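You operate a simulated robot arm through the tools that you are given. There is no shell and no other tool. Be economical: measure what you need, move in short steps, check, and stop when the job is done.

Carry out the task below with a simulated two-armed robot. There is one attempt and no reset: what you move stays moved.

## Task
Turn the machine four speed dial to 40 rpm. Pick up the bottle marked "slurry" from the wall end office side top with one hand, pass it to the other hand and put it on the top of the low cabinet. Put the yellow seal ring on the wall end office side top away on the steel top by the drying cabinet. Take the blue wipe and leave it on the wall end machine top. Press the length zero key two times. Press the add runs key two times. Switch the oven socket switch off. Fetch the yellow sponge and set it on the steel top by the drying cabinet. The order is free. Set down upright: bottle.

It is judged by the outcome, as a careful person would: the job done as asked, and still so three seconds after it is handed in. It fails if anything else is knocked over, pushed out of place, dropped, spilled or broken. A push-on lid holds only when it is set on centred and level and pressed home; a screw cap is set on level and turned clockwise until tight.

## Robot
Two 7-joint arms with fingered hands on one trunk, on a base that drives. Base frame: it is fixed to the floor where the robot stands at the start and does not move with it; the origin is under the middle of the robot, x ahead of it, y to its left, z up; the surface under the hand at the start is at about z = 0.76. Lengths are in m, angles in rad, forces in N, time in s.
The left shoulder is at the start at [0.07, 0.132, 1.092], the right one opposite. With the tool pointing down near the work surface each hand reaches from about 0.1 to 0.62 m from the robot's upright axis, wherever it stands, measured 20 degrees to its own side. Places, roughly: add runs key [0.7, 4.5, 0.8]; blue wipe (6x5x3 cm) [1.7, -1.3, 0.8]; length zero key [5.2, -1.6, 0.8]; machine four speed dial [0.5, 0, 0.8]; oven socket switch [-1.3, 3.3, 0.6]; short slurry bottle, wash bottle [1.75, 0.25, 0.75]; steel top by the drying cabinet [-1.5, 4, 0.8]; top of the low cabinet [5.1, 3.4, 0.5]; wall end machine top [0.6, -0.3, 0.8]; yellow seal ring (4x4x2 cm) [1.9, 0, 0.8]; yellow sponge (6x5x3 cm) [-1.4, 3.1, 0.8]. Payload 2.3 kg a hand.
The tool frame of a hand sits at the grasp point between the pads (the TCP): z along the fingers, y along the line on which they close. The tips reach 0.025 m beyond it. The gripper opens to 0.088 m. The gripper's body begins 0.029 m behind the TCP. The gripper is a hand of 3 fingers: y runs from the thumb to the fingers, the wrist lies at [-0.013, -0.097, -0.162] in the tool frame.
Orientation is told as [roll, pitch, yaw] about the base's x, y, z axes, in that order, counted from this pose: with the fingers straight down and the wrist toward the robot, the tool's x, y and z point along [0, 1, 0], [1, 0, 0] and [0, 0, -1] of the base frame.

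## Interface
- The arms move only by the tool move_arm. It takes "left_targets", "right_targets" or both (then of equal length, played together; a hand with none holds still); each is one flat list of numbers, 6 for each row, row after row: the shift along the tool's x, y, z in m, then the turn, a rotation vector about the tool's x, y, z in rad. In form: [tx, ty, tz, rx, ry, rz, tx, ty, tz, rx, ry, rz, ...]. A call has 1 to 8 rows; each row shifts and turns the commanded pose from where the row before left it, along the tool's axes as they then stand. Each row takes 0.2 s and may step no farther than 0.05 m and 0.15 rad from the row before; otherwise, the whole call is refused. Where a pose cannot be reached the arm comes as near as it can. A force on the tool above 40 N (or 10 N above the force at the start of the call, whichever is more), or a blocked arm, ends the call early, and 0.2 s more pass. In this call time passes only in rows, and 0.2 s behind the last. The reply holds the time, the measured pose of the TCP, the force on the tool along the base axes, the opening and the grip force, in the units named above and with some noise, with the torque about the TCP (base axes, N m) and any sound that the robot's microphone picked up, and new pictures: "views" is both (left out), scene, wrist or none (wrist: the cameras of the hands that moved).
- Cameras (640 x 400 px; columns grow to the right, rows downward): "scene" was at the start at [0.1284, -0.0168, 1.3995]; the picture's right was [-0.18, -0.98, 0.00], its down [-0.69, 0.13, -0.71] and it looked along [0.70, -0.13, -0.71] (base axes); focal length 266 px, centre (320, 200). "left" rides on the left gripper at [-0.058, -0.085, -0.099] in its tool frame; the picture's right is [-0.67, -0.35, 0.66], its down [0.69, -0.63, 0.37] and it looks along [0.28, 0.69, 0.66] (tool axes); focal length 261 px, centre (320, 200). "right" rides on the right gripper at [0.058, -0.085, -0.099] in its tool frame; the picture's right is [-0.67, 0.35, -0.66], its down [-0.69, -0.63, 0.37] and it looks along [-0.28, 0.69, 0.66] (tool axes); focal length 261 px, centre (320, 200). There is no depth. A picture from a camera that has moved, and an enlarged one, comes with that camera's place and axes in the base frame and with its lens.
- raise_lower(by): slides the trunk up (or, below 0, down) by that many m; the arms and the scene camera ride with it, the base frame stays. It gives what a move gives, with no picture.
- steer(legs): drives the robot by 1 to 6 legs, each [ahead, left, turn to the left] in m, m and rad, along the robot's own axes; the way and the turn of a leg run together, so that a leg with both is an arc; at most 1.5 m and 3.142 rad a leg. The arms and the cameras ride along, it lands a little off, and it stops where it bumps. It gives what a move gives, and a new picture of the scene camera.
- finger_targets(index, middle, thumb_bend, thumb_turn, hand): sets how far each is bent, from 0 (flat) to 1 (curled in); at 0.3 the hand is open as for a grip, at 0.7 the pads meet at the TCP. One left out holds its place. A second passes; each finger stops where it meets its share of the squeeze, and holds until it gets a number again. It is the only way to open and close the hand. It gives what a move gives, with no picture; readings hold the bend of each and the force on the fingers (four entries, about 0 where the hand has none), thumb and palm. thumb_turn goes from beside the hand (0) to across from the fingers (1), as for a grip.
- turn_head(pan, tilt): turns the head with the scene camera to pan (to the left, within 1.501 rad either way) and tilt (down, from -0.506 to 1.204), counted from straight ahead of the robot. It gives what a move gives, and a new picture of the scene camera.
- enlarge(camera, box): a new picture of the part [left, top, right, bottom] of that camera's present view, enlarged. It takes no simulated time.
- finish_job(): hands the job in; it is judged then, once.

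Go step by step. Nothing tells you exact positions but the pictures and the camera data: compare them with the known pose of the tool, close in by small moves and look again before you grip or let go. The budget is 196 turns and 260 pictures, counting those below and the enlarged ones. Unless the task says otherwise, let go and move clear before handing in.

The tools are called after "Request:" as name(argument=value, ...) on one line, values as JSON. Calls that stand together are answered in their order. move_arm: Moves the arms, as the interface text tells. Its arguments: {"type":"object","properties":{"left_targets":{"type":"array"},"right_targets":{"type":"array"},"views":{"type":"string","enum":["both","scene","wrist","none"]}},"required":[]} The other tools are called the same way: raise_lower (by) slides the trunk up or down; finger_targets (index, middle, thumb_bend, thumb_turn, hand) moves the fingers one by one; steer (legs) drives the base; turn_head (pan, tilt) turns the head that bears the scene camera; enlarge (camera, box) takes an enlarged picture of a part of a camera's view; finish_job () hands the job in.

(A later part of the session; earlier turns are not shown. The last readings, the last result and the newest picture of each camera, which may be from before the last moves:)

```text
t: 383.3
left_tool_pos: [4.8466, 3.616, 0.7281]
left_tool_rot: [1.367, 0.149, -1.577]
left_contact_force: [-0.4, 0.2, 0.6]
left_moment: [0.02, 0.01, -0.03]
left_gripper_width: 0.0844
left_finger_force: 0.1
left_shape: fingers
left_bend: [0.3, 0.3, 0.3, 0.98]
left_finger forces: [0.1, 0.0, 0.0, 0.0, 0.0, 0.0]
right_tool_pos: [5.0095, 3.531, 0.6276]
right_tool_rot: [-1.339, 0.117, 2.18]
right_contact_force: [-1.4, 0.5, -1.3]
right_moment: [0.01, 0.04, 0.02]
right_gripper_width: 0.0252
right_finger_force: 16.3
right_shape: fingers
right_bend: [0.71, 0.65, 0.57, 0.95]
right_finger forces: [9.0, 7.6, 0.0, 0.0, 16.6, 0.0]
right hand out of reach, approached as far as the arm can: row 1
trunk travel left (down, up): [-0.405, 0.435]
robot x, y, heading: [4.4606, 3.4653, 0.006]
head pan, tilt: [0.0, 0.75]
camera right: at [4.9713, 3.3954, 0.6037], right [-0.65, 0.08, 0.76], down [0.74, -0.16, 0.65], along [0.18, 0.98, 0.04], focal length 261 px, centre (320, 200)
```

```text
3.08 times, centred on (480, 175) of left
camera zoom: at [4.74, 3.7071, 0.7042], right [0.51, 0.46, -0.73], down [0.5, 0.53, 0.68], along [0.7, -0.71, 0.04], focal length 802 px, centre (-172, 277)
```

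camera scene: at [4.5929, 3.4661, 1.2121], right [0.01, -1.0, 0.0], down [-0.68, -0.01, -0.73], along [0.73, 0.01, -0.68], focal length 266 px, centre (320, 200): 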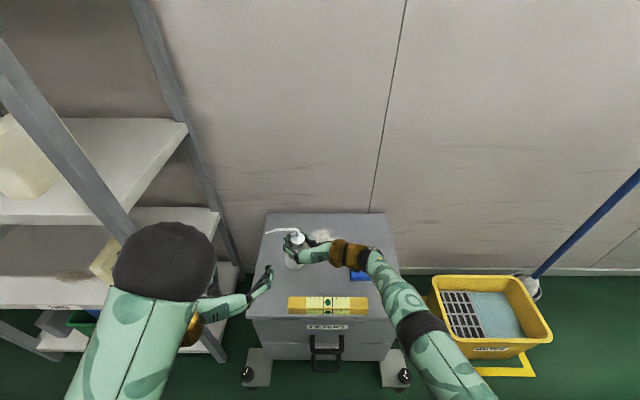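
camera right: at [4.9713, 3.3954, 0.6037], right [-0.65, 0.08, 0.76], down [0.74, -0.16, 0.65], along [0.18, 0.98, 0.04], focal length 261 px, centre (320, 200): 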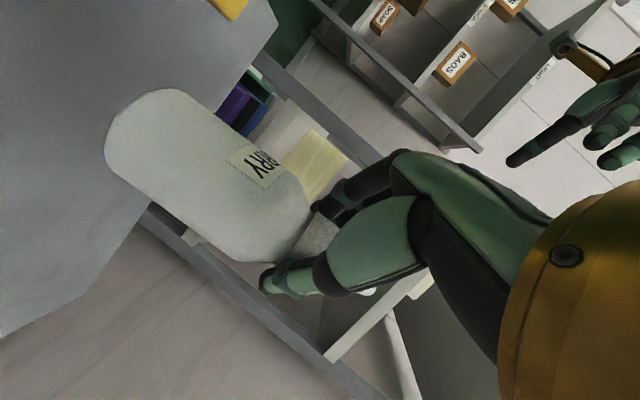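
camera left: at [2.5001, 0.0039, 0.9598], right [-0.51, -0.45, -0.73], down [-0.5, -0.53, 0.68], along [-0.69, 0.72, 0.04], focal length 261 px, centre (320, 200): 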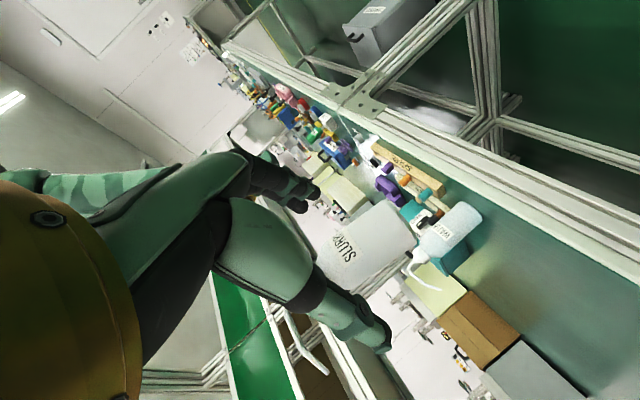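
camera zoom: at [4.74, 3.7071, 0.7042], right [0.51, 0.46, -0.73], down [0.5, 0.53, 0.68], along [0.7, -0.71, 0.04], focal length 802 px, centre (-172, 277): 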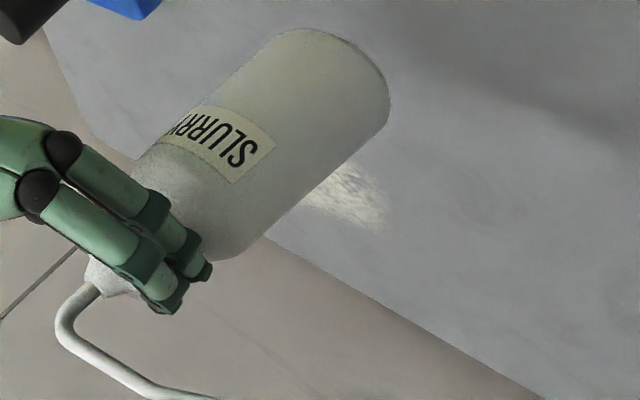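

The bottle is upright now. I lower in small trunk steps watching the force.

Request:
raise_lower(by=-0.012)

Request:
raise_lower(by=-0.006)

Request:
enlarge(camera="left", box=[380, 110, 580, 240])

```text
t: 383.9
left_tool_pos: [4.8488, 3.6164, 0.7165]
left_tool_rot: [1.366, 0.15, -1.578]
left_contact_force: [-0.5, 0.2, 0.5]
left_moment: [-0.01, 0.02, 0.0]
left_gripper_width: 0.0845
left_finger_force: 0.2
left_shape: fingers
left_bend: [0.3, 0.3, 0.3, 0.98]
left_finger forces: [0.0, 0.0, 0.0, 0.1, 0.0, 0.0]
right_tool_pos: [5.011, 3.5292, 0.6167]
right_tool_rot: [-1.341, 0.116, 2.179]
right_contact_force: [0.4, 0.3, -1.9]
right_moment: [-0.01, 0.04, -0.03]
right_gripper_width: 0.0253
right_finger_force: 16.5
right_shape: fingers
right_bend: [0.71, 0.65, 0.57, 0.95]
right_finger forces: [9.0, 7.5, 0.0, 0.0, 16.6, 0.0]
trunk travel left (down, up): [-0.393, 0.447]
robot x, y, heading: [4.459, 3.4654, 0.007]
head pan, tilt: [0.0, 0.75]
```

```text
t: 384.4
left_tool_pos: [4.8481, 3.6152, 0.7103]
left_tool_rot: [1.366, 0.15, -1.579]
left_contact_force: [-0.6, 0.6, -0.3]
left_moment: [0.0, 0.02, -0.02]
left_gripper_width: 0.0845
left_finger_force: 0.0
left_shape: fingers
left_bend: [0.3, 0.3, 0.3, 0.98]
left_finger forces: [0.0, 0.0, 0.0, 0.0, 0.0, 0.0]
right_tool_pos: [5.0102, 3.5311, 0.6102]
right_tool_rot: [-1.339, 0.117, 2.179]
right_contact_force: [-0.2, -0.3, -2.5]
right_moment: [0.01, 0.05, 0.01]
right_gripper_width: 0.0251
right_finger_force: 16.5
right_shape: fingers
right_bend: [0.71, 0.65, 0.57, 0.95]
right_finger forces: [9.0, 7.4, 0.0, 0.0, 16.5, 0.0]
trunk travel left (down, up): [-0.387, 0.453]
robot x, y, heading: [4.4584, 3.4643, 0.008]
head pan, tilt: [0.0, 0.75]
```

```text
3.08 times, centred on (480, 175) of left
camera zoom: at [4.74, 3.707, 0.6863], right [0.51, 0.46, -0.73], down [0.5, 0.53, 0.68], along [0.7, -0.71, 0.04], focal length 802 px, centre (-172, 277)
```

zoom: 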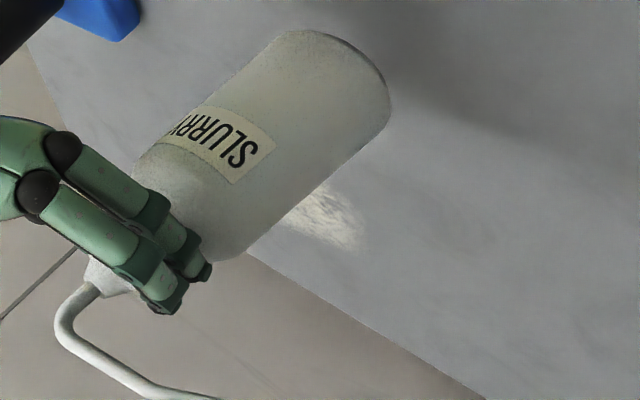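

Not touching yet; I continue in small steps.

Request:
raise_lower(by=-0.007)

Request:
raise_lower(by=-0.006)

Request:
enlarge(camera="left", box=[380, 110, 580, 240])

```text
t: 385.0
left_tool_pos: [4.85, 3.6155, 0.7046]
left_tool_rot: [1.368, 0.15, -1.579]
left_contact_force: [0.1, 0.2, 0.1]
left_moment: [0.0, -0.03, 0.01]
left_gripper_width: 0.0844
left_finger_force: 0.1
left_shape: fingers
left_bend: [0.3, 0.3, 0.3, 0.98]
left_finger forces: [0.0, 0.1, 0.0, 0.0, 0.0, 0.0]
right_tool_pos: [5.0101, 3.5308, 0.6028]
right_tool_rot: [-1.341, 0.115, 2.18]
right_contact_force: [0.3, -1.1, -1.9]
right_moment: [-0.02, 0.04, 0.02]
right_gripper_width: 0.0254
right_finger_force: 16.4
right_shape: fingers
right_bend: [0.71, 0.65, 0.57, 0.95]
right_finger forces: [9.0, 7.6, 0.1, 0.0, 16.5, 0.0]
trunk travel left (down, up): [-0.38, 0.46]
robot x, y, heading: [4.4596, 3.466, 0.008]
head pan, tilt: [0.0, 0.75]
```

```text
t: 385.5
left_tool_pos: [4.8489, 3.6155, 0.6982]
left_tool_rot: [1.366, 0.151, -1.581]
left_contact_force: [0.3, 0.0, -0.2]
left_moment: [0.02, 0.0, -0.01]
left_gripper_width: 0.0842
left_finger_force: 0.1
left_shape: fingers
left_bend: [0.3, 0.3, 0.3, 0.98]
left_finger forces: [0.1, 0.1, 0.0, 0.0, 0.1, 0.0]
right_tool_pos: [5.0116, 3.5301, 0.5965]
right_tool_rot: [-1.341, 0.118, 2.181]
right_contact_force: [0.6, -0.4, -1.8]
right_moment: [-0.02, 0.05, 0.02]
right_gripper_width: 0.0253
right_finger_force: 16.9
right_shape: fingers
right_bend: [0.71, 0.65, 0.57, 0.95]
right_finger forces: [8.9, 7.5, 0.0, 0.1, 16.5, 0.0]
trunk travel left (down, up): [-0.374, 0.466]
robot x, y, heading: [4.461, 3.4631, 0.011]
head pan, tilt: [0.0, 0.75]
```

```text
3.08 times, centred on (480, 175) of left
camera zoom: at [4.7399, 3.707, 0.6733], right [0.51, 0.46, -0.73], down [0.5, 0.53, 0.68], along [0.7, -0.71, 0.04], focal length 802 px, centre (-172, 277)
```

zoom: 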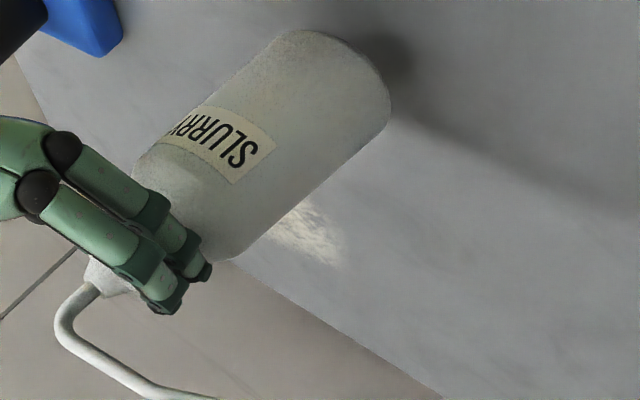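

A contact shadow appears at the base; nearly there.

Request:
raise_lower(by=-0.006)

Request:
raise_lower(by=-0.004)

Request:
enlarge(camera="left", box=[380, 110, 580, 240])

```text
t: 386.1
left_tool_pos: [4.8488, 3.6158, 0.6917]
left_tool_rot: [1.368, 0.149, -1.579]
left_contact_force: [0.2, 0.7, 0.0]
left_moment: [-0.01, -0.01, 0.02]
left_gripper_width: 0.0846
left_finger_force: 0.0
left_shape: fingers
left_bend: [0.3, 0.3, 0.3, 0.98]
left_finger forces: [0.0, 0.1, 0.0, 0.0, 0.1, 0.0]
right_tool_pos: [5.0108, 3.5304, 0.5911]
right_tool_rot: [-1.339, 0.116, 2.18]
right_contact_force: [0.4, -0.3, -2.1]
right_moment: [0.0, 0.05, -0.01]
right_gripper_width: 0.025
right_finger_force: 16.6
right_shape: fingers
right_bend: [0.71, 0.65, 0.57, 0.95]
right_finger forces: [9.0, 7.5, 0.1, 0.0, 16.5, 0.0]
trunk travel left (down, up): [-0.368, 0.472]
robot x, y, heading: [4.4597, 3.4616, 0.01]
head pan, tilt: [0.0, 0.75]
```

```text
t: 386.6
left_tool_pos: [4.8478, 3.6156, 0.6877]
left_tool_rot: [1.366, 0.15, -1.58]
left_contact_force: [1.2, 0.2, -0.4]
left_moment: [0.03, -0.01, 0.03]
left_gripper_width: 0.0845
left_finger_force: 0.1
left_shape: fingers
left_bend: [0.3, 0.3, 0.3, 0.98]
left_finger forces: [0.1, 0.0, 0.0, 0.1, 0.1, 0.0]
right_tool_pos: [5.0105, 3.5301, 0.5865]
right_tool_rot: [-1.34, 0.116, 2.179]
right_contact_force: [-0.2, -0.1, -2.2]
right_moment: [-0.01, 0.06, 0.01]
right_gripper_width: 0.0251
right_finger_force: 16.1
right_shape: fingers
right_bend: [0.71, 0.65, 0.57, 0.95]
right_finger forces: [9.0, 7.6, 0.1, 0.0, 16.5, 0.0]
trunk travel left (down, up): [-0.364, 0.476]
robot x, y, heading: [4.4599, 3.4672, 0.011]
head pan, tilt: [0.0, 0.75]
```

```text
3.08 times, centred on (480, 175) of left
camera zoom: at [4.74, 3.707, 0.6633], right [0.51, 0.46, -0.73], down [0.5, 0.53, 0.68], along [0.7, -0.71, 0.04], focal length 802 px, centre (-172, 277)
```

zoom: 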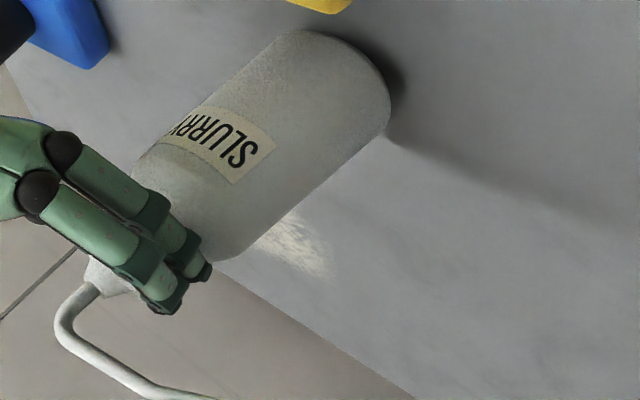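

Request:
raise_lower(by=-0.004)

Request:
raise_lower(by=-0.004)

Request:
enlarge(camera="left", box=[380, 110, 580, 240])

```text
t: 387.1
left_tool_pos: [4.8477, 3.6153, 0.6844]
left_tool_rot: [1.369, 0.151, -1.581]
left_contact_force: [-0.7, -0.1, -0.2]
left_moment: [0.0, 0.01, 0.0]
left_gripper_width: 0.0845
left_finger_force: 0.1
left_shape: fingers
left_bend: [0.3, 0.3, 0.3, 0.98]
left_finger forces: [0.0, 0.0, 0.1, 0.0, 0.0, 0.0]
right_tool_pos: [5.0106, 3.5307, 0.583]
right_tool_rot: [-1.341, 0.118, 2.179]
right_contact_force: [0.3, 0.8, -1.9]
right_moment: [0.02, 0.04, 0.0]
right_gripper_width: 0.0254
right_finger_force: 16.2
right_shape: fingers
right_bend: [0.71, 0.65, 0.57, 0.95]
right_finger forces: [9.0, 7.6, 0.0, 0.0, 16.5, 0.0]
trunk travel left (down, up): [-0.36, 0.48]
robot x, y, heading: [4.4574, 3.4667, 0.009]
head pan, tilt: [0.0, 0.75]
```

```text
t: 387.7
left_tool_pos: [4.8478, 3.6149, 0.6804]
left_tool_rot: [1.367, 0.15, -1.579]
left_contact_force: [-0.2, 1.1, -0.9]
left_moment: [0.01, 0.01, -0.01]
left_gripper_width: 0.0844
left_finger_force: 0.1
left_shape: fingers
left_bend: [0.3, 0.3, 0.3, 0.98]
left_finger forces: [0.1, 0.0, 0.0, 0.1, 0.0, 0.0]
right_tool_pos: [5.0099, 3.5309, 0.5815]
right_tool_rot: [-1.345, 0.115, 2.179]
right_contact_force: [0.1, 0.2, 4.7]
right_moment: [0.04, -0.07, 0.0]
right_gripper_width: 0.0254
right_finger_force: 17.2
right_shape: fingers
right_bend: [0.59, 0.65, 0.57, 0.95]
right_finger forces: [9.2, 8.0, 0.1, 0.0, 17.2, 0.1]
trunk travel left (down, up): [-0.356, 0.484]
robot x, y, heading: [4.4591, 3.4643, 0.011]
head pan, tilt: [0.0, 0.75]
```

```text
3.08 times, centred on (480, 175) of left
camera zoom: at [4.7393, 3.7069, 0.6558], right [0.51, 0.46, -0.73], down [0.5, 0.53, 0.68], along [0.7, -0.71, 0.04], focal length 802 px, centre (-172, 277)
```

zoom: 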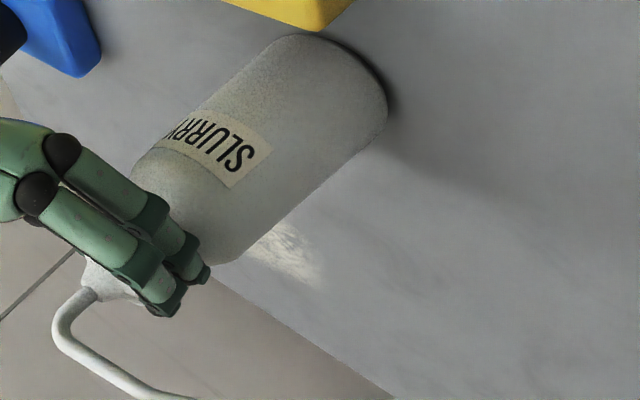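

Firm contact: the bottle stands on the cabinet. I release gently in two stages.

Request:
finger_targets(hand="right", index=0.53, middle=0.56, thumb_bend=0.53)

Request:
finger_targets(hand="right", index=0.36, middle=0.36, thumb_bend=0.36)

Request:
enlarge(camera="left", box=[320, 100, 620, 290])

Request:
enlarge(camera="scene", box=[240, 200, 400, 320])

```text
t: 388.7
left_tool_pos: [4.8489, 3.6153, 0.6812]
left_tool_rot: [1.367, 0.15, -1.58]
left_contact_force: [0.1, 0.3, 0.7]
left_moment: [0.03, 0.0, 0.0]
left_gripper_width: 0.0844
left_finger_force: 0.0
left_shape: fingers
left_bend: [0.3, 0.3, 0.3, 0.98]
left_finger forces: [0.0, 0.0, 0.1, 0.0, 0.0, 0.1]
right_tool_pos: [5.0104, 3.5295, 0.5783]
right_tool_rot: [-1.34, 0.118, 2.179]
right_contact_force: [-0.1, -0.4, -0.8]
right_moment: [0.03, 0.02, 0.01]
right_gripper_width: 0.0351
right_finger_force: 0.2
right_shape: fingers
right_bend: [0.53, 0.56, 0.53, 0.97]
right_finger forces: [0.1, 0.1, 0.0, 0.0, 0.3, 0.0]
trunk travel left (down, up): [-0.356, 0.484]
robot x, y, heading: [4.4613, 3.4674, 0.006]
head pan, tilt: [0.0, 0.75]
```

```text
t: 389.7
left_tool_pos: [4.848, 3.6163, 0.6805]
left_tool_rot: [1.365, 0.152, -1.58]
left_contact_force: [0.1, 0.4, -0.4]
left_moment: [0.0, -0.02, 0.01]
left_gripper_width: 0.0842
left_finger_force: 0.1
left_shape: fingers
left_bend: [0.3, 0.3, 0.3, 0.98]
left_finger forces: [0.1, 0.0, 0.1, 0.0, 0.0, 0.0]
right_tool_pos: [5.0092, 3.53, 0.5792]
right_tool_rot: [-1.341, 0.118, 2.179]
right_contact_force: [0.5, 0.0, -0.5]
right_moment: [0.03, -0.03, 0.05]
right_gripper_width: 0.0716
right_finger_force: 0.1
right_shape: fingers
right_bend: [0.36, 0.36, 0.36, 0.97]
right_finger forces: [0.1, 0.0, 0.0, 0.1, 0.0, 0.0]
trunk travel left (down, up): [-0.356, 0.484]
robot x, y, heading: [4.4632, 3.4677, 0.002]
head pan, tilt: [0.0, 0.75]
```

```text
2.11 times, centred on (470, 195) of left
camera zoom: at [4.7397, 3.707, 0.6554], right [0.51, 0.46, -0.73], down [0.5, 0.53, 0.68], along [0.7, -0.71, 0.04], focal length 549 px, centre (4, 210)
```

zoom: 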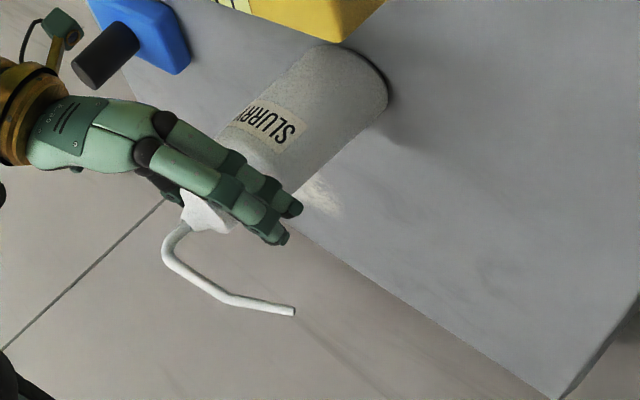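

```text
3.33 times, centred on (320, 260) of scene
camera zoom: at [4.5923, 3.4661, 1.1082], right [0.01, -1.0, 0.0], down [-0.68, -0.01, -0.73], along [0.73, 0.01, -0.68], focal length 888 px, centre (320, 0)
```

zoom: 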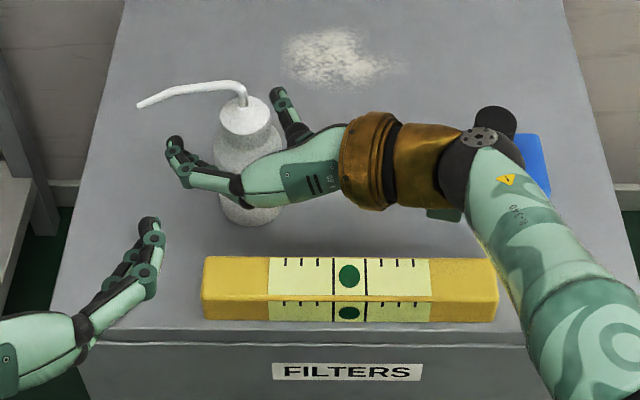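

Bottle stands upright. I withdraw the right hand along its axis.

Request:
move_arm(right_targets=[0, 0, -0.025, 0, 0, 0, 0, 0, -0.03, 0, 0, 0, 0, 0, -0.035, 0, 0, 0, -0.01, 0, -0.03, 0, 0, 0], views="none")

Request:
enlarge(camera="scene", box=[240, 200, 400, 320])

```text
t: 390.7
left_tool_pos: [4.8468, 3.6157, 0.6806]
left_tool_rot: [1.366, 0.151, -1.58]
left_contact_force: [1.1, 0.1, -0.4]
left_moment: [0.0, -0.03, 0.01]
left_gripper_width: 0.0844
left_finger_force: 0.0
left_shape: fingers
left_bend: [0.3, 0.3, 0.3, 0.98]
left_finger forces: [0.0, 0.0, 0.0, 0.1, 0.0, 0.0]
right_tool_pos: [5.016, 3.49, 0.5795]
right_tool_rot: [-1.34, 0.117, 2.18]
right_contact_force: [-0.1, 1.1, 0.2]
right_moment: [0.02, 0.01, -0.01]
right_gripper_width: 0.0726
right_finger_force: 0.2
right_shape: fingers
right_bend: [0.35, 0.36, 0.36, 0.97]
right_finger forces: [0.3, 0.1, 0.0, 0.0, 0.1, 0.0]
right hand out of reach, approached as far as the arm can: row 1, 2, 3, 4
trunk travel left (down, up): [-0.356, 0.484]
robot x, y, heading: [4.4624, 3.4657, 0.01]
head pan, tilt: [0.0, 0.75]
```

```text
3.33 times, centred on (320, 260) of scene
camera zoom: at [4.5923, 3.466, 1.1082], right [0.01, -1.0, 0.0], down [-0.68, -0.01, -0.73], along [0.73, 0.01, -0.68], focal length 888 px, centre (320, 0)
```

zoom: 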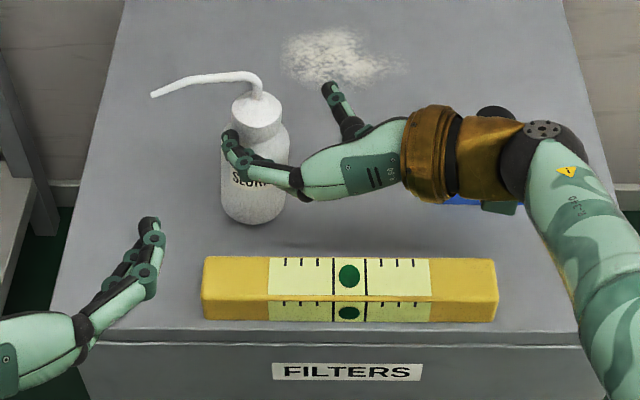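

The arm could not move straight back and the fingers nudged the bottle about a centimetre; it still stands. Moving the base straight back frees the fingers cleanly.

Request:
steer(legs=[[-0.15, 0, 0]])

Request:
enlarge(camera="scene", box=[240, 140, 420, 270])

```text
t: 392.0
left_tool_pos: [4.6993, 3.6136, 0.6808]
left_tool_rot: [1.367, 0.149, -1.579]
left_contact_force: [-0.3, 0.1, -0.6]
left_moment: [-0.01, -0.04, -0.02]
left_gripper_width: 0.0846
left_finger_force: 0.0
left_shape: fingers
left_bend: [0.3, 0.3, 0.3, 0.98]
left_finger forces: [0.0, 0.1, 0.1, 0.0, 0.0, 0.0]
right_tool_pos: [4.8689, 3.4887, 0.5801]
right_tool_rot: [-1.341, 0.117, 2.183]
right_contact_force: [-0.5, -0.2, 0.4]
right_moment: [0.03, -0.03, 0.0]
right_gripper_width: 0.0721
right_finger_force: 0.1
right_shape: fingers
right_bend: [0.36, 0.36, 0.36, 0.97]
right_finger forces: [0.2, 0.0, 0.1, 0.0, 0.0, 0.0]
trunk travel left (down, up): [-0.356, 0.484]
robot x, y, heading: [4.3126, 3.4667, 0.009]
head pan, tilt: [0.0, 0.75]
camera scene: at [4.4436, 3.4648, 1.1083], right [0.01, -1.0, 0.0], down [-0.68, -0.01, -0.73], along [0.73, 0.01, -0.68], focal length 266 px, centre (320, 200)
```

scene: 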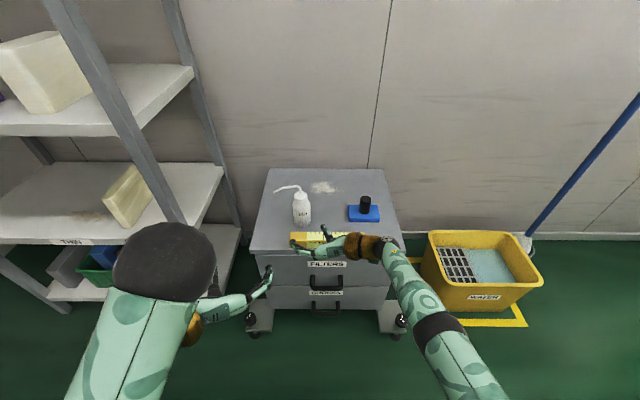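

```text
3.08 times, centred on (330, 205) of scene
camera zoom: at [4.4436, 3.4648, 1.1083], right [0.01, -1.0, 0.0], down [-0.68, -0.01, -0.73], along [0.73, 0.01, -0.68], focal length 820 px, centre (289, 185)
```

zoom: 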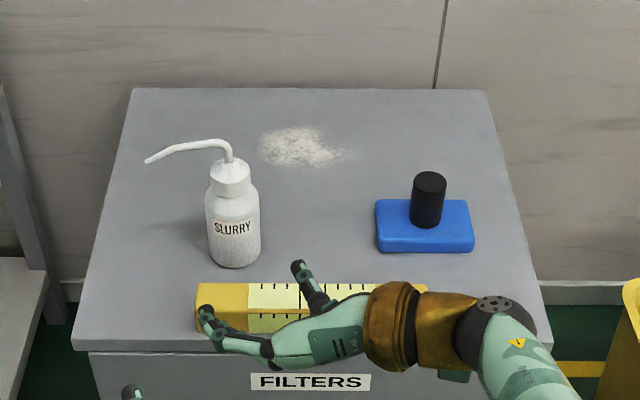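

The bottle stands upright on the low cabinet and everything else there is untouched. I raise the trunk, back off and bring both hands to their normal pose.

Request:
raise_lower(by=0.3)

Request:
steer(legs=[[-0.75, 0, 0]])

Request:
move_arm(left_targets=[0, 0, 0, 0, 0.1, -0.075, 0, 0, 0, 0, 0.1, -0.075, 0, 0, 0, 0, 0, 0, 0, 0, 0, 0, 0, 0, 0, 0, 0, 0, 0, 0, 0, 0, 0, 0, 0, 0, 0, 0, 0, 0, 0, 0], right_targets=[0, 0, 0, -0.0174, -0.08, 0.114, 0, 0, 0, 0, -0.1, 0, 0, 0, 0, 0, -0.1, 0, 0, 0, 0, 0.15, 0, 0, 0, 0, 0, 0.15, 0, 0, 0, 0, 0, 0.15, 0, 0, 0, 0, 0, 0.15, 0, 0], views="none")

Request:
move_arm(left_targets=[0, 0, 0, 0.08637, -0.08637, -0.08637, 0, 0, 0, 0.08637, -0.08637, -0.08637, 0, 0, 0, 0.08637, -0.08637, -0.08637, 0, 0, 0, 0.08637, -0.08637, -0.08637, 0, 0, 0, 0.08637, -0.08637, -0.08637, 0, 0, 0, 0.08637, -0.08637, -0.08637, 0, 0, 0, 0.08637, -0.08637, -0.08637], right_targets=[0, 0, 0, 0.08637, 0.08637, 0.08637, 0, 0, 0, 0.08637, 0.08637, 0.08637, 0, 0, 0, 0.08637, 0.08637, 0.08637, 0, 0, 0, 0.08637, 0.08637, 0.08637, 0, 0, 0, 0.08637, 0.08637, 0.08637, 0, 0, 0, 0.08637, 0.08637, 0.08637, 0, 0, 0, 0.08637, 0.08637, 0.08637], views="none")

Request:
move_arm(left_targets=[0, 0, 0, 0.08637, -0.08637, -0.08637, 0, 0, 0, 0.08637, -0.08637, -0.08637, 0, 0, 0, 0.08637, -0.08637, -0.08637, 0, 0, 0, 0.08637, -0.08637, -0.08637, 0, 0, 0, 0.08637, -0.08637, -0.08637, 0, 0, 0, 0.08637, -0.08637, -0.08637, 0, 0, 0, 0.08637, -0.08637, -0.08637], right_targets=[0, 0, 0, 0.08637, 0.08637, 0.08637, 0, 0, 0, 0.08637, 0.08637, 0.08637, 0, 0, 0, 0.08637, 0.08637, 0.08637, 0, 0, 0, 0.08637, 0.08637, 0.08637, 0, 0, 0, 0.08637, 0.08637, 0.08637, 0, 0, 0, 0.08637, 0.08637, 0.08637, 0, 0, 0, 0.08637, 0.08637, 0.08637], views="none")

Request:
finger_targets(hand="right", index=0.7, middle=0.7, thumb_bend=0.7)

Request:
steer(legs=[[-0.75, 0, -0.009], [0, -1.3, 0], [0, -1.3, 0], [0, -1.3, 0], [0, -1.0, 0]])

```text
t: 395.0
left_tool_pos: [4.7004, 3.6141, 0.9797]
left_tool_rot: [1.366, 0.15, -1.58]
left_contact_force: [-0.1, -0.5, -0.3]
left_moment: [0.01, -0.01, 0.04]
left_gripper_width: 0.0845
left_finger_force: 0.1
left_shape: fingers
left_bend: [0.3, 0.3, 0.3, 0.98]
left_finger forces: [0.0, 0.0, 0.0, 0.0, 0.0, 0.0]
right_tool_pos: [4.8675, 3.4882, 0.8788]
right_tool_rot: [-1.34, 0.118, 2.181]
right_contact_force: [-0.4, -0.1, 0.6]
right_moment: [-0.01, -0.02, -0.02]
right_gripper_width: 0.0723
right_finger_force: 0.0
right_shape: fingers
right_bend: [0.36, 0.36, 0.36, 0.97]
right_finger forces: [0.0, 0.1, 0.0, 0.1, 0.0, 0.0]
trunk travel left (down, up): [-0.656, 0.184]
robot x, y, heading: [4.3165, 3.4648, 0.006]
head pan, tilt: [0.0, 0.75]
```

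```text
t: 399.0
left_tool_pos: [3.9654, 3.6081, 0.9808]
left_tool_rot: [1.366, 0.15, -1.571]
left_contact_force: [-0.2, 0.2, -0.2]
left_moment: [0.0, -0.03, 0.0]
left_gripper_width: 0.0843
left_finger_force: 0.1
left_shape: fingers
left_bend: [0.3, 0.3, 0.3, 0.98]
left_finger forces: [0.1, 0.0, 0.0, 0.1, 0.0, 0.0]
right_tool_pos: [4.1359, 3.4842, 0.8795]
right_tool_rot: [-1.341, 0.117, 2.191]
right_contact_force: [0.3, 0.4, -0.2]
right_moment: [-0.06, 0.01, -0.01]
right_gripper_width: 0.0723
right_finger_force: 0.0
right_shape: fingers
right_bend: [0.36, 0.36, 0.36, 0.97]
right_finger forces: [0.1, 0.1, 0.0, 0.0, 0.1, 0.0]
trunk travel left (down, up): [-0.656, 0.184]
robot x, y, heading: [3.5796, 3.4582, 0.014]
head pan, tilt: [0.0, 0.75]
camera scene: at [3.7119, 3.4565, 1.4081], right [0.02, -1.0, 0.0], down [-0.68, -0.01, -0.73], along [0.73, 0.01, -0.68], focal length 266 px, centre (320, 200)
```

scene: 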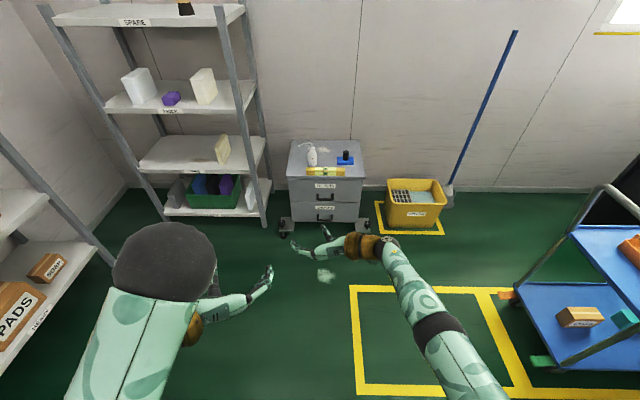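

```text
t: 400.6
left_tool_pos: [3.966, 3.6083, 0.9805]
left_tool_rot: [1.568, -0.001, -1.554]
left_contact_force: [-0.9, 0.3, 0.3]
left_moment: [-0.01, 0.0, 0.01]
left_gripper_width: 0.0843
left_finger_force: 0.0
left_shape: fingers
left_bend: [0.3, 0.3, 0.3, 0.98]
left_finger forces: [0.0, 0.0, 0.0, 0.0, 0.1, 0.0]
right_tool_pos: [4.1161, 3.4857, 0.8873]
right_tool_rot: [-1.613, -0.025, 1.584]
right_contact_force: [-0.3, 0.2, -0.4]
right_moment: [-0.02, 0.01, 0.02]
right_gripper_width: 0.0722
right_finger_force: 0.1
right_shape: fingers
right_bend: [0.36, 0.36, 0.36, 0.97]
right_finger forces: [0.0, 0.0, 0.0, 0.1, 0.0, 0.0]
right hand out of reach, approached as far as the arm can: row 1, 3
trunk travel left (down, up): [-0.656, 0.184]
robot x, y, heading: [3.5845, 3.4544, 0.019]
head pan, tilt: [0.0, 0.75]
```

```text
t: 402.2
left_tool_pos: [3.9895, 3.6108, 0.9678]
left_tool_rot: [0.781, -0.339, -0.766]
left_contact_force: [-0.2, 0.6, -0.4]
left_moment: [0.0, 0.02, 0.0]
left_gripper_width: 0.0846
left_finger_force: 0.1
left_shape: fingers
left_bend: [0.3, 0.3, 0.3, 0.98]
left_finger forces: [0.0, 0.0, 0.0, 0.0, 0.0, 0.1]
left hand out of reach, approached as far as the arm can: row 2, 3, 4, 5
right_tool_pos: [4.1158, 3.4849, 0.8873]
right_tool_rot: [-0.793, -0.389, 0.803]
right_contact_force: [0.4, -1.1, 0.1]
right_moment: [0.03, 0.0, -0.04]
right_gripper_width: 0.0718
right_finger_force: 0.0
right_shape: fingers
right_bend: [0.36, 0.36, 0.36, 0.97]
right_finger forces: [0.1, 0.0, 0.0, 0.0, 0.0, 0.1]
trunk travel left (down, up): [-0.656, 0.184]
robot x, y, heading: [3.5792, 3.4532, 0.017]
head pan, tilt: [0.0, 0.75]
```

```text
t: 403.8
left_tool_pos: [3.9898, 3.6125, 0.9659]
left_tool_rot: [-0.002, 0.006, 0.019]
left_contact_force: [-0.3, -0.3, 0.3]
left_moment: [-0.03, 0.0, 0.02]
left_gripper_width: 0.0847
left_finger_force: 0.1
left_shape: fingers
left_bend: [0.3, 0.3, 0.3, 0.98]
left_finger forces: [0.1, 0.1, 0.0, 0.0, 0.0, 0.0]
right_tool_pos: [4.1176, 3.4846, 0.8861]
right_tool_rot: [0.032, -0.041, 0.013]
right_contact_force: [0.3, 0.7, 0.7]
right_moment: [-0.01, -0.02, -0.03]
right_gripper_width: 0.0721
right_finger_force: 0.1
right_shape: fingers
right_bend: [0.36, 0.36, 0.36, 0.97]
right_finger forces: [0.0, 0.0, 0.1, 0.0, 0.1, 0.0]
trunk travel left (down, up): [-0.656, 0.184]
robot x, y, heading: [3.579, 3.4565, 0.019]
head pan, tilt: [0.0, 0.75]
```

```text
t: 404.8
left_tool_pos: [3.9901, 3.6106, 0.9667]
left_tool_rot: [0.0, 0.002, 0.015]
left_contact_force: [-0.2, -0.8, 0.0]
left_moment: [-0.02, 0.0, 0.0]
left_gripper_width: 0.0846
left_finger_force: 0.1
left_shape: fingers
left_bend: [0.3, 0.3, 0.3, 0.98]
left_finger forces: [0.0, 0.0, 0.1, 0.1, 0.0, 0.0]
right_tool_pos: [4.1157, 3.4852, 0.8859]
right_tool_rot: [0.029, -0.042, 0.015]
right_contact_force: [0.2, -1.2, 0.3]
right_moment: [-0.02, 0.03, -0.01]
right_gripper_width: 0.0
right_finger_force: 0.0
right_shape: fingers
right_bend: [0.7, 0.7, 0.7, 0.97]
right_finger forces: [0.0, 0.1, 0.0, 0.1, 0.1, 0.0]
trunk travel left (down, up): [-0.656, 0.184]
robot x, y, heading: [3.5813, 3.4527, 0.014]
head pan, tilt: [0.0, 0.75]
```

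```text
t: 432.3
left_tool_pos: [3.4311, -1.3323, 0.9664]
left_tool_rot: [0.001, 0.002, 0.027]
left_contact_force: [0.3, -0.3, -0.8]
left_moment: [0.0, 0.04, -0.02]
left_gripper_width: 0.0845
left_finger_force: 0.1
left_shape: fingers
left_bend: [0.3, 0.3, 0.3, 0.98]
left_finger forces: [0.0, 0.0, 0.1, 0.1, 0.0, 0.0]
right_tool_pos: [3.5587, -1.4576, 0.8861]
right_tool_rot: [0.029, -0.042, 0.025]
right_contact_force: [0.7, -0.3, 0.2]
right_moment: [0.0, 0.02, -0.03]
right_gripper_width: 0.0
right_finger_force: 0.1
right_shape: fingers
right_bend: [0.7, 0.7, 0.7, 0.97]
right_finger forces: [0.1, 0.0, 0.1, 0.1, 0.0, 0.0]
trunk travel left (down, up): [-0.656, 0.184]
robot x, y, heading: [3.0236, -1.492, 0.028]
head pan, tilt: [0.0, 0.75]
camera scene: at [3.1539, -1.4902, 1.4082], right [0.03, -1.0, 0.0], down [-0.68, -0.02, -0.73], along [0.73, 0.02, -0.68], focal length 266 px, centre (320, 200)
```

scene: 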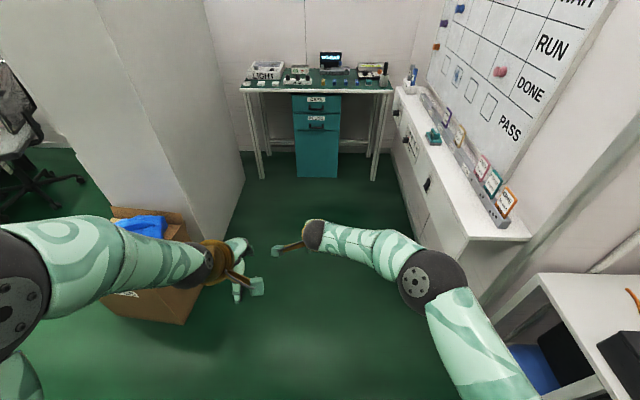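

I'm in the corridor before the measuring desk. I zoom on the desk.

Request:
enlarge(camera="scene", box=[235, 40, 405, 110])

Request:
steer(legs=[[0.6, 0.02, -0.028], [0.6, 0, 0]])

```text
3.76 times, centred on (320, 75) of scene
camera zoom: at [3.1539, -1.4902, 1.4082], right [0.03, -1.0, 0.0], down [-0.68, -0.02, -0.73], along [0.73, 0.02, -0.68], focal length 1003 px, centre (320, 671)
```

zoom: 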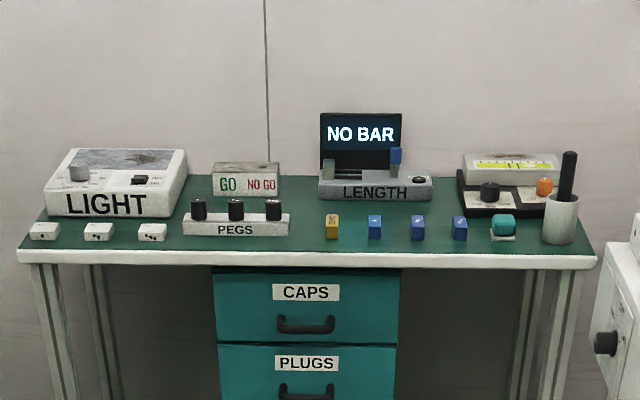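

```text
t: 438.8
left_tool_pos: [4.6736, -1.3073, 0.9666]
left_tool_rot: [-0.001, 0.001, 0.006]
left_contact_force: [-0.6, -0.1, 0.2]
left_moment: [0.01, -0.01, 0.02]
left_gripper_width: 0.0845
left_finger_force: 0.0
left_shape: fingers
left_bend: [0.3, 0.3, 0.3, 0.98]
left_finger forces: [0.0, 0.0, 0.0, 0.0, 0.0, 0.1]
right_tool_pos: [4.7981, -1.4354, 0.8867]
right_tool_rot: [0.029, -0.042, 0.006]
right_contact_force: [0.5, 0.4, 0.7]
right_moment: [-0.01, -0.05, 0.01]
right_gripper_width: 0.0
right_finger_force: 0.0
right_shape: fingers
right_bend: [0.7, 0.7, 0.7, 0.97]
right_finger forces: [0.1, 0.0, 0.1, 0.1, 0.0, 0.0]
trunk travel left (down, up): [-0.656, 0.184]
robot x, y, heading: [4.2635, -1.4589, 0.009]
head pan, tilt: [0.0, 0.75]
camera scene: at [4.3926, -1.4597, 1.4083], right [0.01, -1.0, 0.0], down [-0.68, -0.01, -0.73], along [0.73, 0.01, -0.68], focal length 266 px, centre (320, 200)
```

scene: 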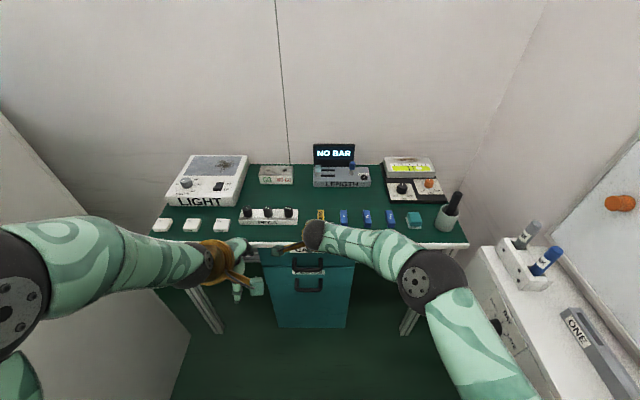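

Request:
enlarge(camera="scene", box=[290, 135, 400, 235])

```text
4.00 times, centred on (345, 185) of scene
camera zoom: at [4.3926, -1.4597, 1.4083], right [0.01, -1.0, 0.0], down [-0.68, -0.01, -0.73], along [0.73, 0.01, -0.68], focal length 1066 px, centre (220, 260)
```

zoom: 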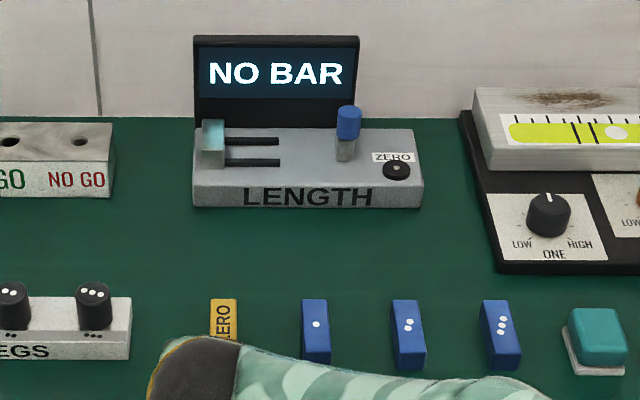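

The ZERO key of the LENGTH gauge is at about [5.18, -1.616, 0.80]. I move the right hand sideways in line with it and tilt it forward for reach, then drive up to the desk.

Request:
move_arm(right_targets=[-0.045, -0.01, -0.015, -0.1, 0, 0, -0.045, -0.01, -0.015, -0.1, 0, 0, -0.045, -0.01, -0.01, -0.1, 0, 0, -0.045, -0.01, 0, -0.1, 0, 0], views="none")

Request:
steer(legs=[[0.24, 0.01, -0.009]])

Request:
enlarge(camera="right", box=[0, 0, 640, 400])

```text
t: 439.8
left_tool_pos: [4.6737, -1.3091, 0.9671]
left_tool_rot: [0.002, 0.002, 0.007]
left_contact_force: [0.4, -0.4, -0.8]
left_moment: [0.02, -0.03, -0.03]
left_gripper_width: 0.0843
left_finger_force: 0.0
left_shape: fingers
left_bend: [0.3, 0.3, 0.3, 0.98]
left_finger forces: [0.0, 0.1, 0.0, 0.1, 0.0, 0.1]
right_tool_pos: [4.7596, -1.6161, 0.9154]
right_tool_rot: [0.035, -0.442, -0.011]
right_contact_force: [-0.4, -1.1, -0.8]
right_moment: [0.01, 0.01, -0.01]
right_gripper_width: 0.0
right_finger_force: 0.0
right_shape: fingers
right_bend: [0.7, 0.7, 0.7, 0.97]
right_finger forces: [0.0, 0.0, 0.0, 0.0, 0.1, 0.0]
trunk travel left (down, up): [-0.656, 0.184]
robot x, y, heading: [4.2606, -1.4576, 0.008]
head pan, tilt: [0.0, 0.75]
```

```text
t: 441.6
left_tool_pos: [4.9051, -1.2997, 0.9672]
left_tool_rot: [0.0, 0.001, -0.001]
left_contact_force: [0.2, 0.4, 0.9]
left_moment: [0.01, -0.02, 0.02]
left_gripper_width: 0.0846
left_finger_force: 0.0
left_shape: fingers
left_bend: [0.3, 0.3, 0.3, 0.98]
left_finger forces: [0.0, 0.1, 0.1, 0.0, 0.0, 0.0]
right_tool_pos: [4.9892, -1.606, 0.9163]
right_tool_rot: [0.028, -0.443, -0.013]
right_contact_force: [-0.2, 0.4, -0.3]
right_moment: [-0.01, 0.0, -0.04]
right_gripper_width: 0.0002
right_finger_force: 0.1
right_shape: fingers
right_bend: [0.7, 0.7, 0.7, 0.97]
right_finger forces: [0.0, 0.0, 0.0, 0.0, 0.0, 0.0]
trunk travel left (down, up): [-0.656, 0.184]
robot x, y, heading: [4.4931, -1.4495, -0.002]
head pan, tilt: [0.0, 0.75]
camera scene: at [4.6241, -1.4496, 1.4084], right [0.0, -1.0, 0.0], down [-0.68, 0.0, -0.73], along [0.73, 0.0, -0.68], focal length 266 px, centre (320, 200)
```

scene: 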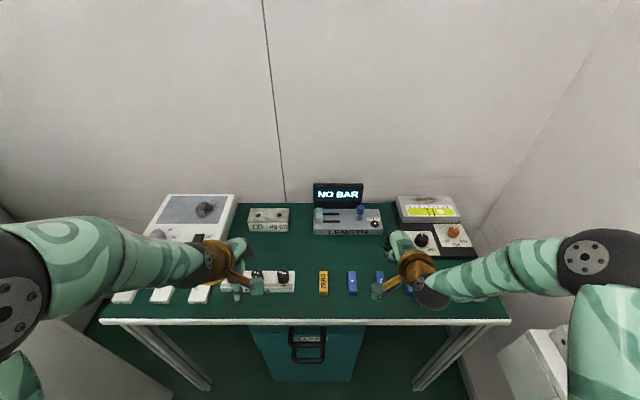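

```text
1.00 times, centred on (320, 200) of right (not enlarged: the box is as wide or as high as the picture)
camera zoom: at [4.8707, -1.5495, 0.9717], right [0.03, -0.69, 0.72], down [-0.41, -0.67, -0.62], along [0.91, -0.28, -0.31], focal length 261 px, centre (320, 200)
```

zoom: 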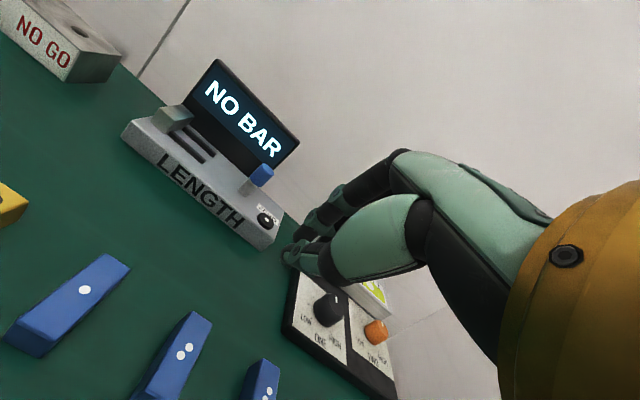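

Key at [5.17, -1.614, 0.797]. I move the fingertips above it.

Request:
move_arm(right_targets=[-0.002, 0.044, 0.0, 0, 0, 0, -0.003, 0.044, 0.0, 0, 0, 0, -0.003, 0.043, 0.0, 0, 0, 0, 0, 0, 0.04, 0, 0, 0, 0, 0, 0.035, 0, 0, 0, 0, 0, 0.03, 0, 0, 0], views="both")

```text
t: 443.0
left_tool_pos: [4.9068, -1.2995, 0.9654]
left_tool_rot: [-0.001, 0.002, -0.001]
left_contact_force: [-0.6, -0.3, 0.5]
left_moment: [-0.01, -0.01, 0.01]
left_gripper_width: 0.0841
left_finger_force: 0.1
left_shape: fingers
left_bend: [0.3, 0.3, 0.3, 0.98]
left_finger forces: [0.0, 0.1, 0.0, 0.0, 0.0, 0.0]
right_tool_pos: [5.1498, -1.609, 0.8837]
right_tool_rot: [0.032, -0.438, -0.014]
right_contact_force: [0.4, 0.1, 0.3]
right_moment: [0.01, 0.01, 0.0]
right_gripper_width: 0.0
right_finger_force: 0.1
right_shape: fingers
right_bend: [0.7, 0.7, 0.7, 0.97]
right_finger forces: [0.0, 0.1, 0.1, 0.0, 0.0, 0.1]
right hand out of reach, approached as far as the arm can: row 6
trunk travel left (down, up): [-0.656, 0.184]
robot x, y, heading: [4.4893, -1.4455, 0.002]
head pan, tilt: [0.0, 0.75]
camera scene: at [4.626, -1.4496, 1.4082], right [0.0, -1.0, 0.0], down [-0.68, 0.0, -0.73], along [0.73, 0.0, -0.68], focal length 266 px, centre (320, 200)
camera right: at [5.0313, -1.5522, 0.9384], right [0.04, -0.69, 0.72], down [-0.41, -0.67, -0.62], along [0.91, -0.28, -0.31], focal length 261 px, centre (320, 200)
```

scene: 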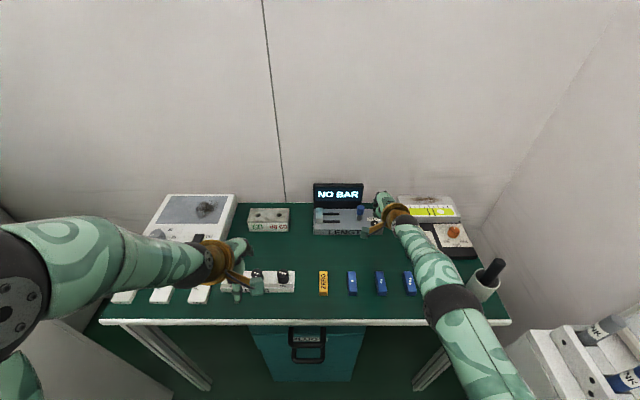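
right: 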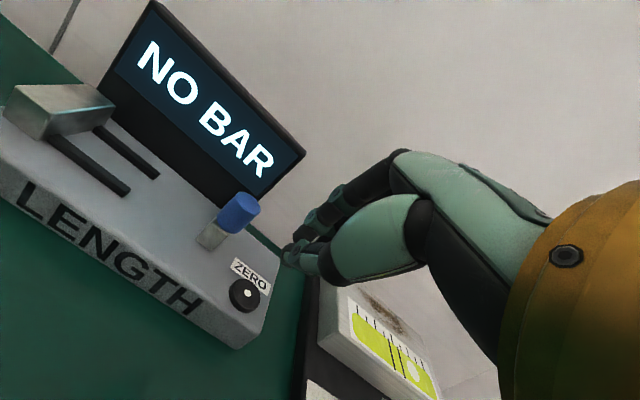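

I lower the trunk 3.5 cm and creep 1 cm ahead, since the arm is at its reach.

Request:
steer(legs=[[0.012, -0.004, 0]])

Request:
raise_lower(by=-0.035)

Request:
enlarge(camera="right", box=[140, 150, 400, 390])

```text
t: 443.8
left_tool_pos: [4.9168, -1.302, 0.9673]
left_tool_rot: [0.0, 0.0, 0.001]
left_contact_force: [0.6, 0.2, 0.6]
left_moment: [-0.02, -0.02, -0.01]
left_gripper_width: 0.0845
left_finger_force: 0.2
left_shape: fingers
left_bend: [0.3, 0.3, 0.3, 0.98]
left_finger forces: [0.0, 0.0, 0.0, 0.0, 0.1, 0.1]
right_tool_pos: [5.1592, -1.6119, 0.8862]
right_tool_rot: [0.031, -0.442, -0.013]
right_contact_force: [0.8, 1.0, -0.3]
right_moment: [-0.01, -0.01, -0.02]
right_gripper_width: 0.0001
right_finger_force: 0.1
right_shape: fingers
right_bend: [0.7, 0.7, 0.7, 0.97]
right_finger forces: [0.0, 0.0, 0.1, 0.1, 0.0, 0.0]
trunk travel left (down, up): [-0.656, 0.184]
robot x, y, heading: [4.506, -1.4538, -0.002]
head pan, tilt: [0.0, 0.75]
camera scene: at [4.6346, -1.4525, 1.4085], right [0.0, -1.0, 0.0], down [-0.68, 0.0, -0.73], along [0.73, 0.0, -0.68], focal length 266 px, centre (320, 200)
```

scene: 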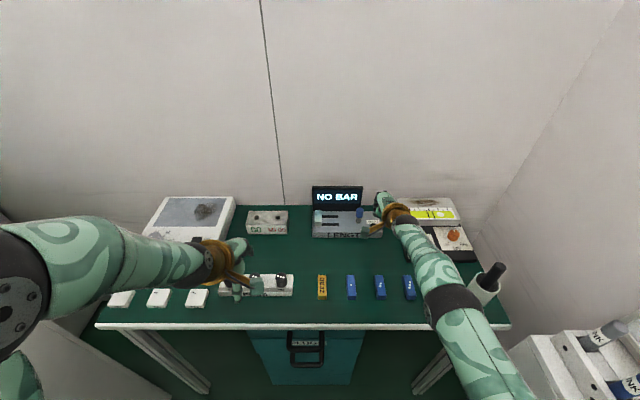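

```text
t: 444.5
left_tool_pos: [4.9194, -1.3036, 0.9313]
left_tool_rot: [-0.003, 0.001, -0.003]
left_contact_force: [0.7, -0.6, 0.2]
left_moment: [0.01, -0.02, -0.01]
left_gripper_width: 0.0846
left_finger_force: 0.0
left_shape: fingers
left_bend: [0.3, 0.3, 0.3, 0.98]
left_finger forces: [0.0, 0.0, 0.0, 0.0, 0.0, 0.0]
right_tool_pos: [5.1618, -1.6136, 0.8506]
right_tool_rot: [0.031, -0.443, -0.012]
right_contact_force: [0.0, 0.9, -0.3]
right_moment: [0.02, -0.01, -0.02]
right_gripper_width: 0.0003
right_finger_force: 0.0
right_shape: fingers
right_bend: [0.7, 0.7, 0.7, 0.97]
right_finger forces: [0.0, 0.1, 0.0, 0.1, 0.1, 0.1]
trunk travel left (down, up): [-0.621, 0.219]
robot x, y, heading: [4.5035, -1.4516, 0.001]
head pan, tilt: [0.0, 0.75]
```

```text
1.67 times, centred on (270, 270) of right
camera zoom: at [5.0431, -1.5566, 0.9037], right [0.03, -0.69, 0.72], down [-0.41, -0.67, -0.62], along [0.91, -0.28, -0.31], focal length 434 px, centre (403, 83)
```

zoom: 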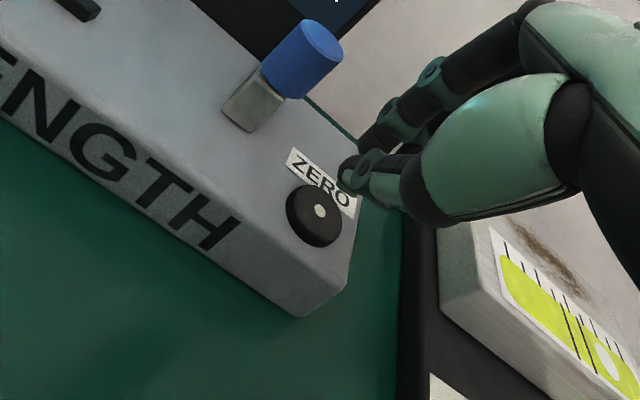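

Fingertips are right above the key. I press down in small steps.

Request:
move_arm(right_targets=[0, -0.0077, 0.0163, 0, 0, 0, 0, -0.0026, 0.0054, 0, 0, 0], views="wrist")

```text
t: 445.1
left_tool_pos: [4.9196, -1.3026, 0.9318]
left_tool_rot: [-0.001, 0.003, 0.001]
left_contact_force: [0.0, 0.0, 0.1]
left_moment: [0.0, -0.01, 0.01]
left_gripper_width: 0.0846
left_finger_force: 0.0
left_shape: fingers
left_bend: [0.3, 0.3, 0.3, 0.98]
left_finger forces: [0.0, 0.0, 0.0, 0.1, 0.1, 0.1]
right_tool_pos: [5.158, -1.6134, 0.8341]
right_tool_rot: [0.031, -0.442, -0.015]
right_contact_force: [0.0, -0.3, 0.6]
right_moment: [-0.01, 0.02, 0.02]
right_gripper_width: 0.0
right_finger_force: 0.1
right_shape: fingers
right_bend: [0.7, 0.7, 0.7, 0.97]
right_finger forces: [0.0, 0.1, 0.0, 0.0, 0.1, 0.1]
right hand out of reach, approached as far as the arm can: row 1
trunk travel left (down, up): [-0.621, 0.219]
robot x, y, heading: [4.509, -1.451, 0.002]
head pan, tilt: [0.0, 0.75]
camera right: at [5.0393, -1.556, 0.8889], right [0.03, -0.69, 0.72], down [-0.41, -0.67, -0.62], along [0.91, -0.28, -0.31], focal length 261 px, centre (320, 200)
```

right: 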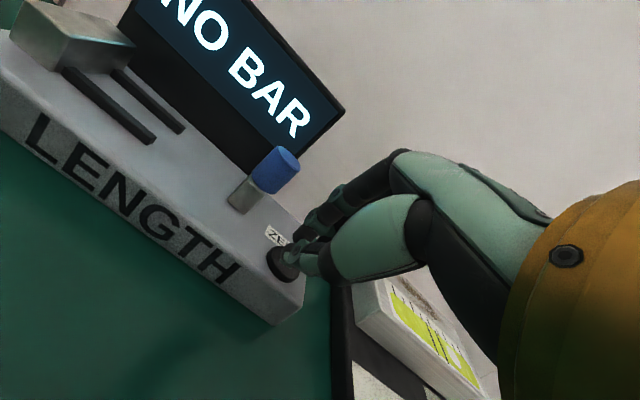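

Request:
move_arm(right_targets=[0, -0.0026, 0.0054, 0, 0, 0, 0, -0.0017, 0.0036, 0, 0, 0], views="none")

```text
t: 445.7
left_tool_pos: [4.9186, -1.3035, 0.931]
left_tool_rot: [-0.001, 0.003, 0.001]
left_contact_force: [0.0, 0.1, 1.0]
left_moment: [-0.01, 0.01, 0.02]
left_gripper_width: 0.0844
left_finger_force: 0.0
left_shape: fingers
left_bend: [0.3, 0.3, 0.3, 0.98]
left_finger forces: [0.0, 0.0, 0.1, 0.0, 0.1, 0.1]
right_tool_pos: [5.1552, -1.6116, 0.8249]
right_tool_rot: [0.029, -0.442, -0.012]
right_contact_force: [-0.1, -0.1, -1.0]
right_moment: [0.0, 0.0, 0.0]
right_gripper_width: 0.0
right_finger_force: 0.1
right_shape: fingers
right_bend: [0.7, 0.7, 0.7, 0.97]
right_finger forces: [0.0, 0.0, 0.2, 0.1, 0.0, 0.1]
right hand out of reach, approached as far as the arm can: row 1
trunk travel left (down, up): [-0.621, 0.219]
robot x, y, heading: [4.5064, -1.4527, 0.003]
head pan, tilt: [0.0, 0.75]
```

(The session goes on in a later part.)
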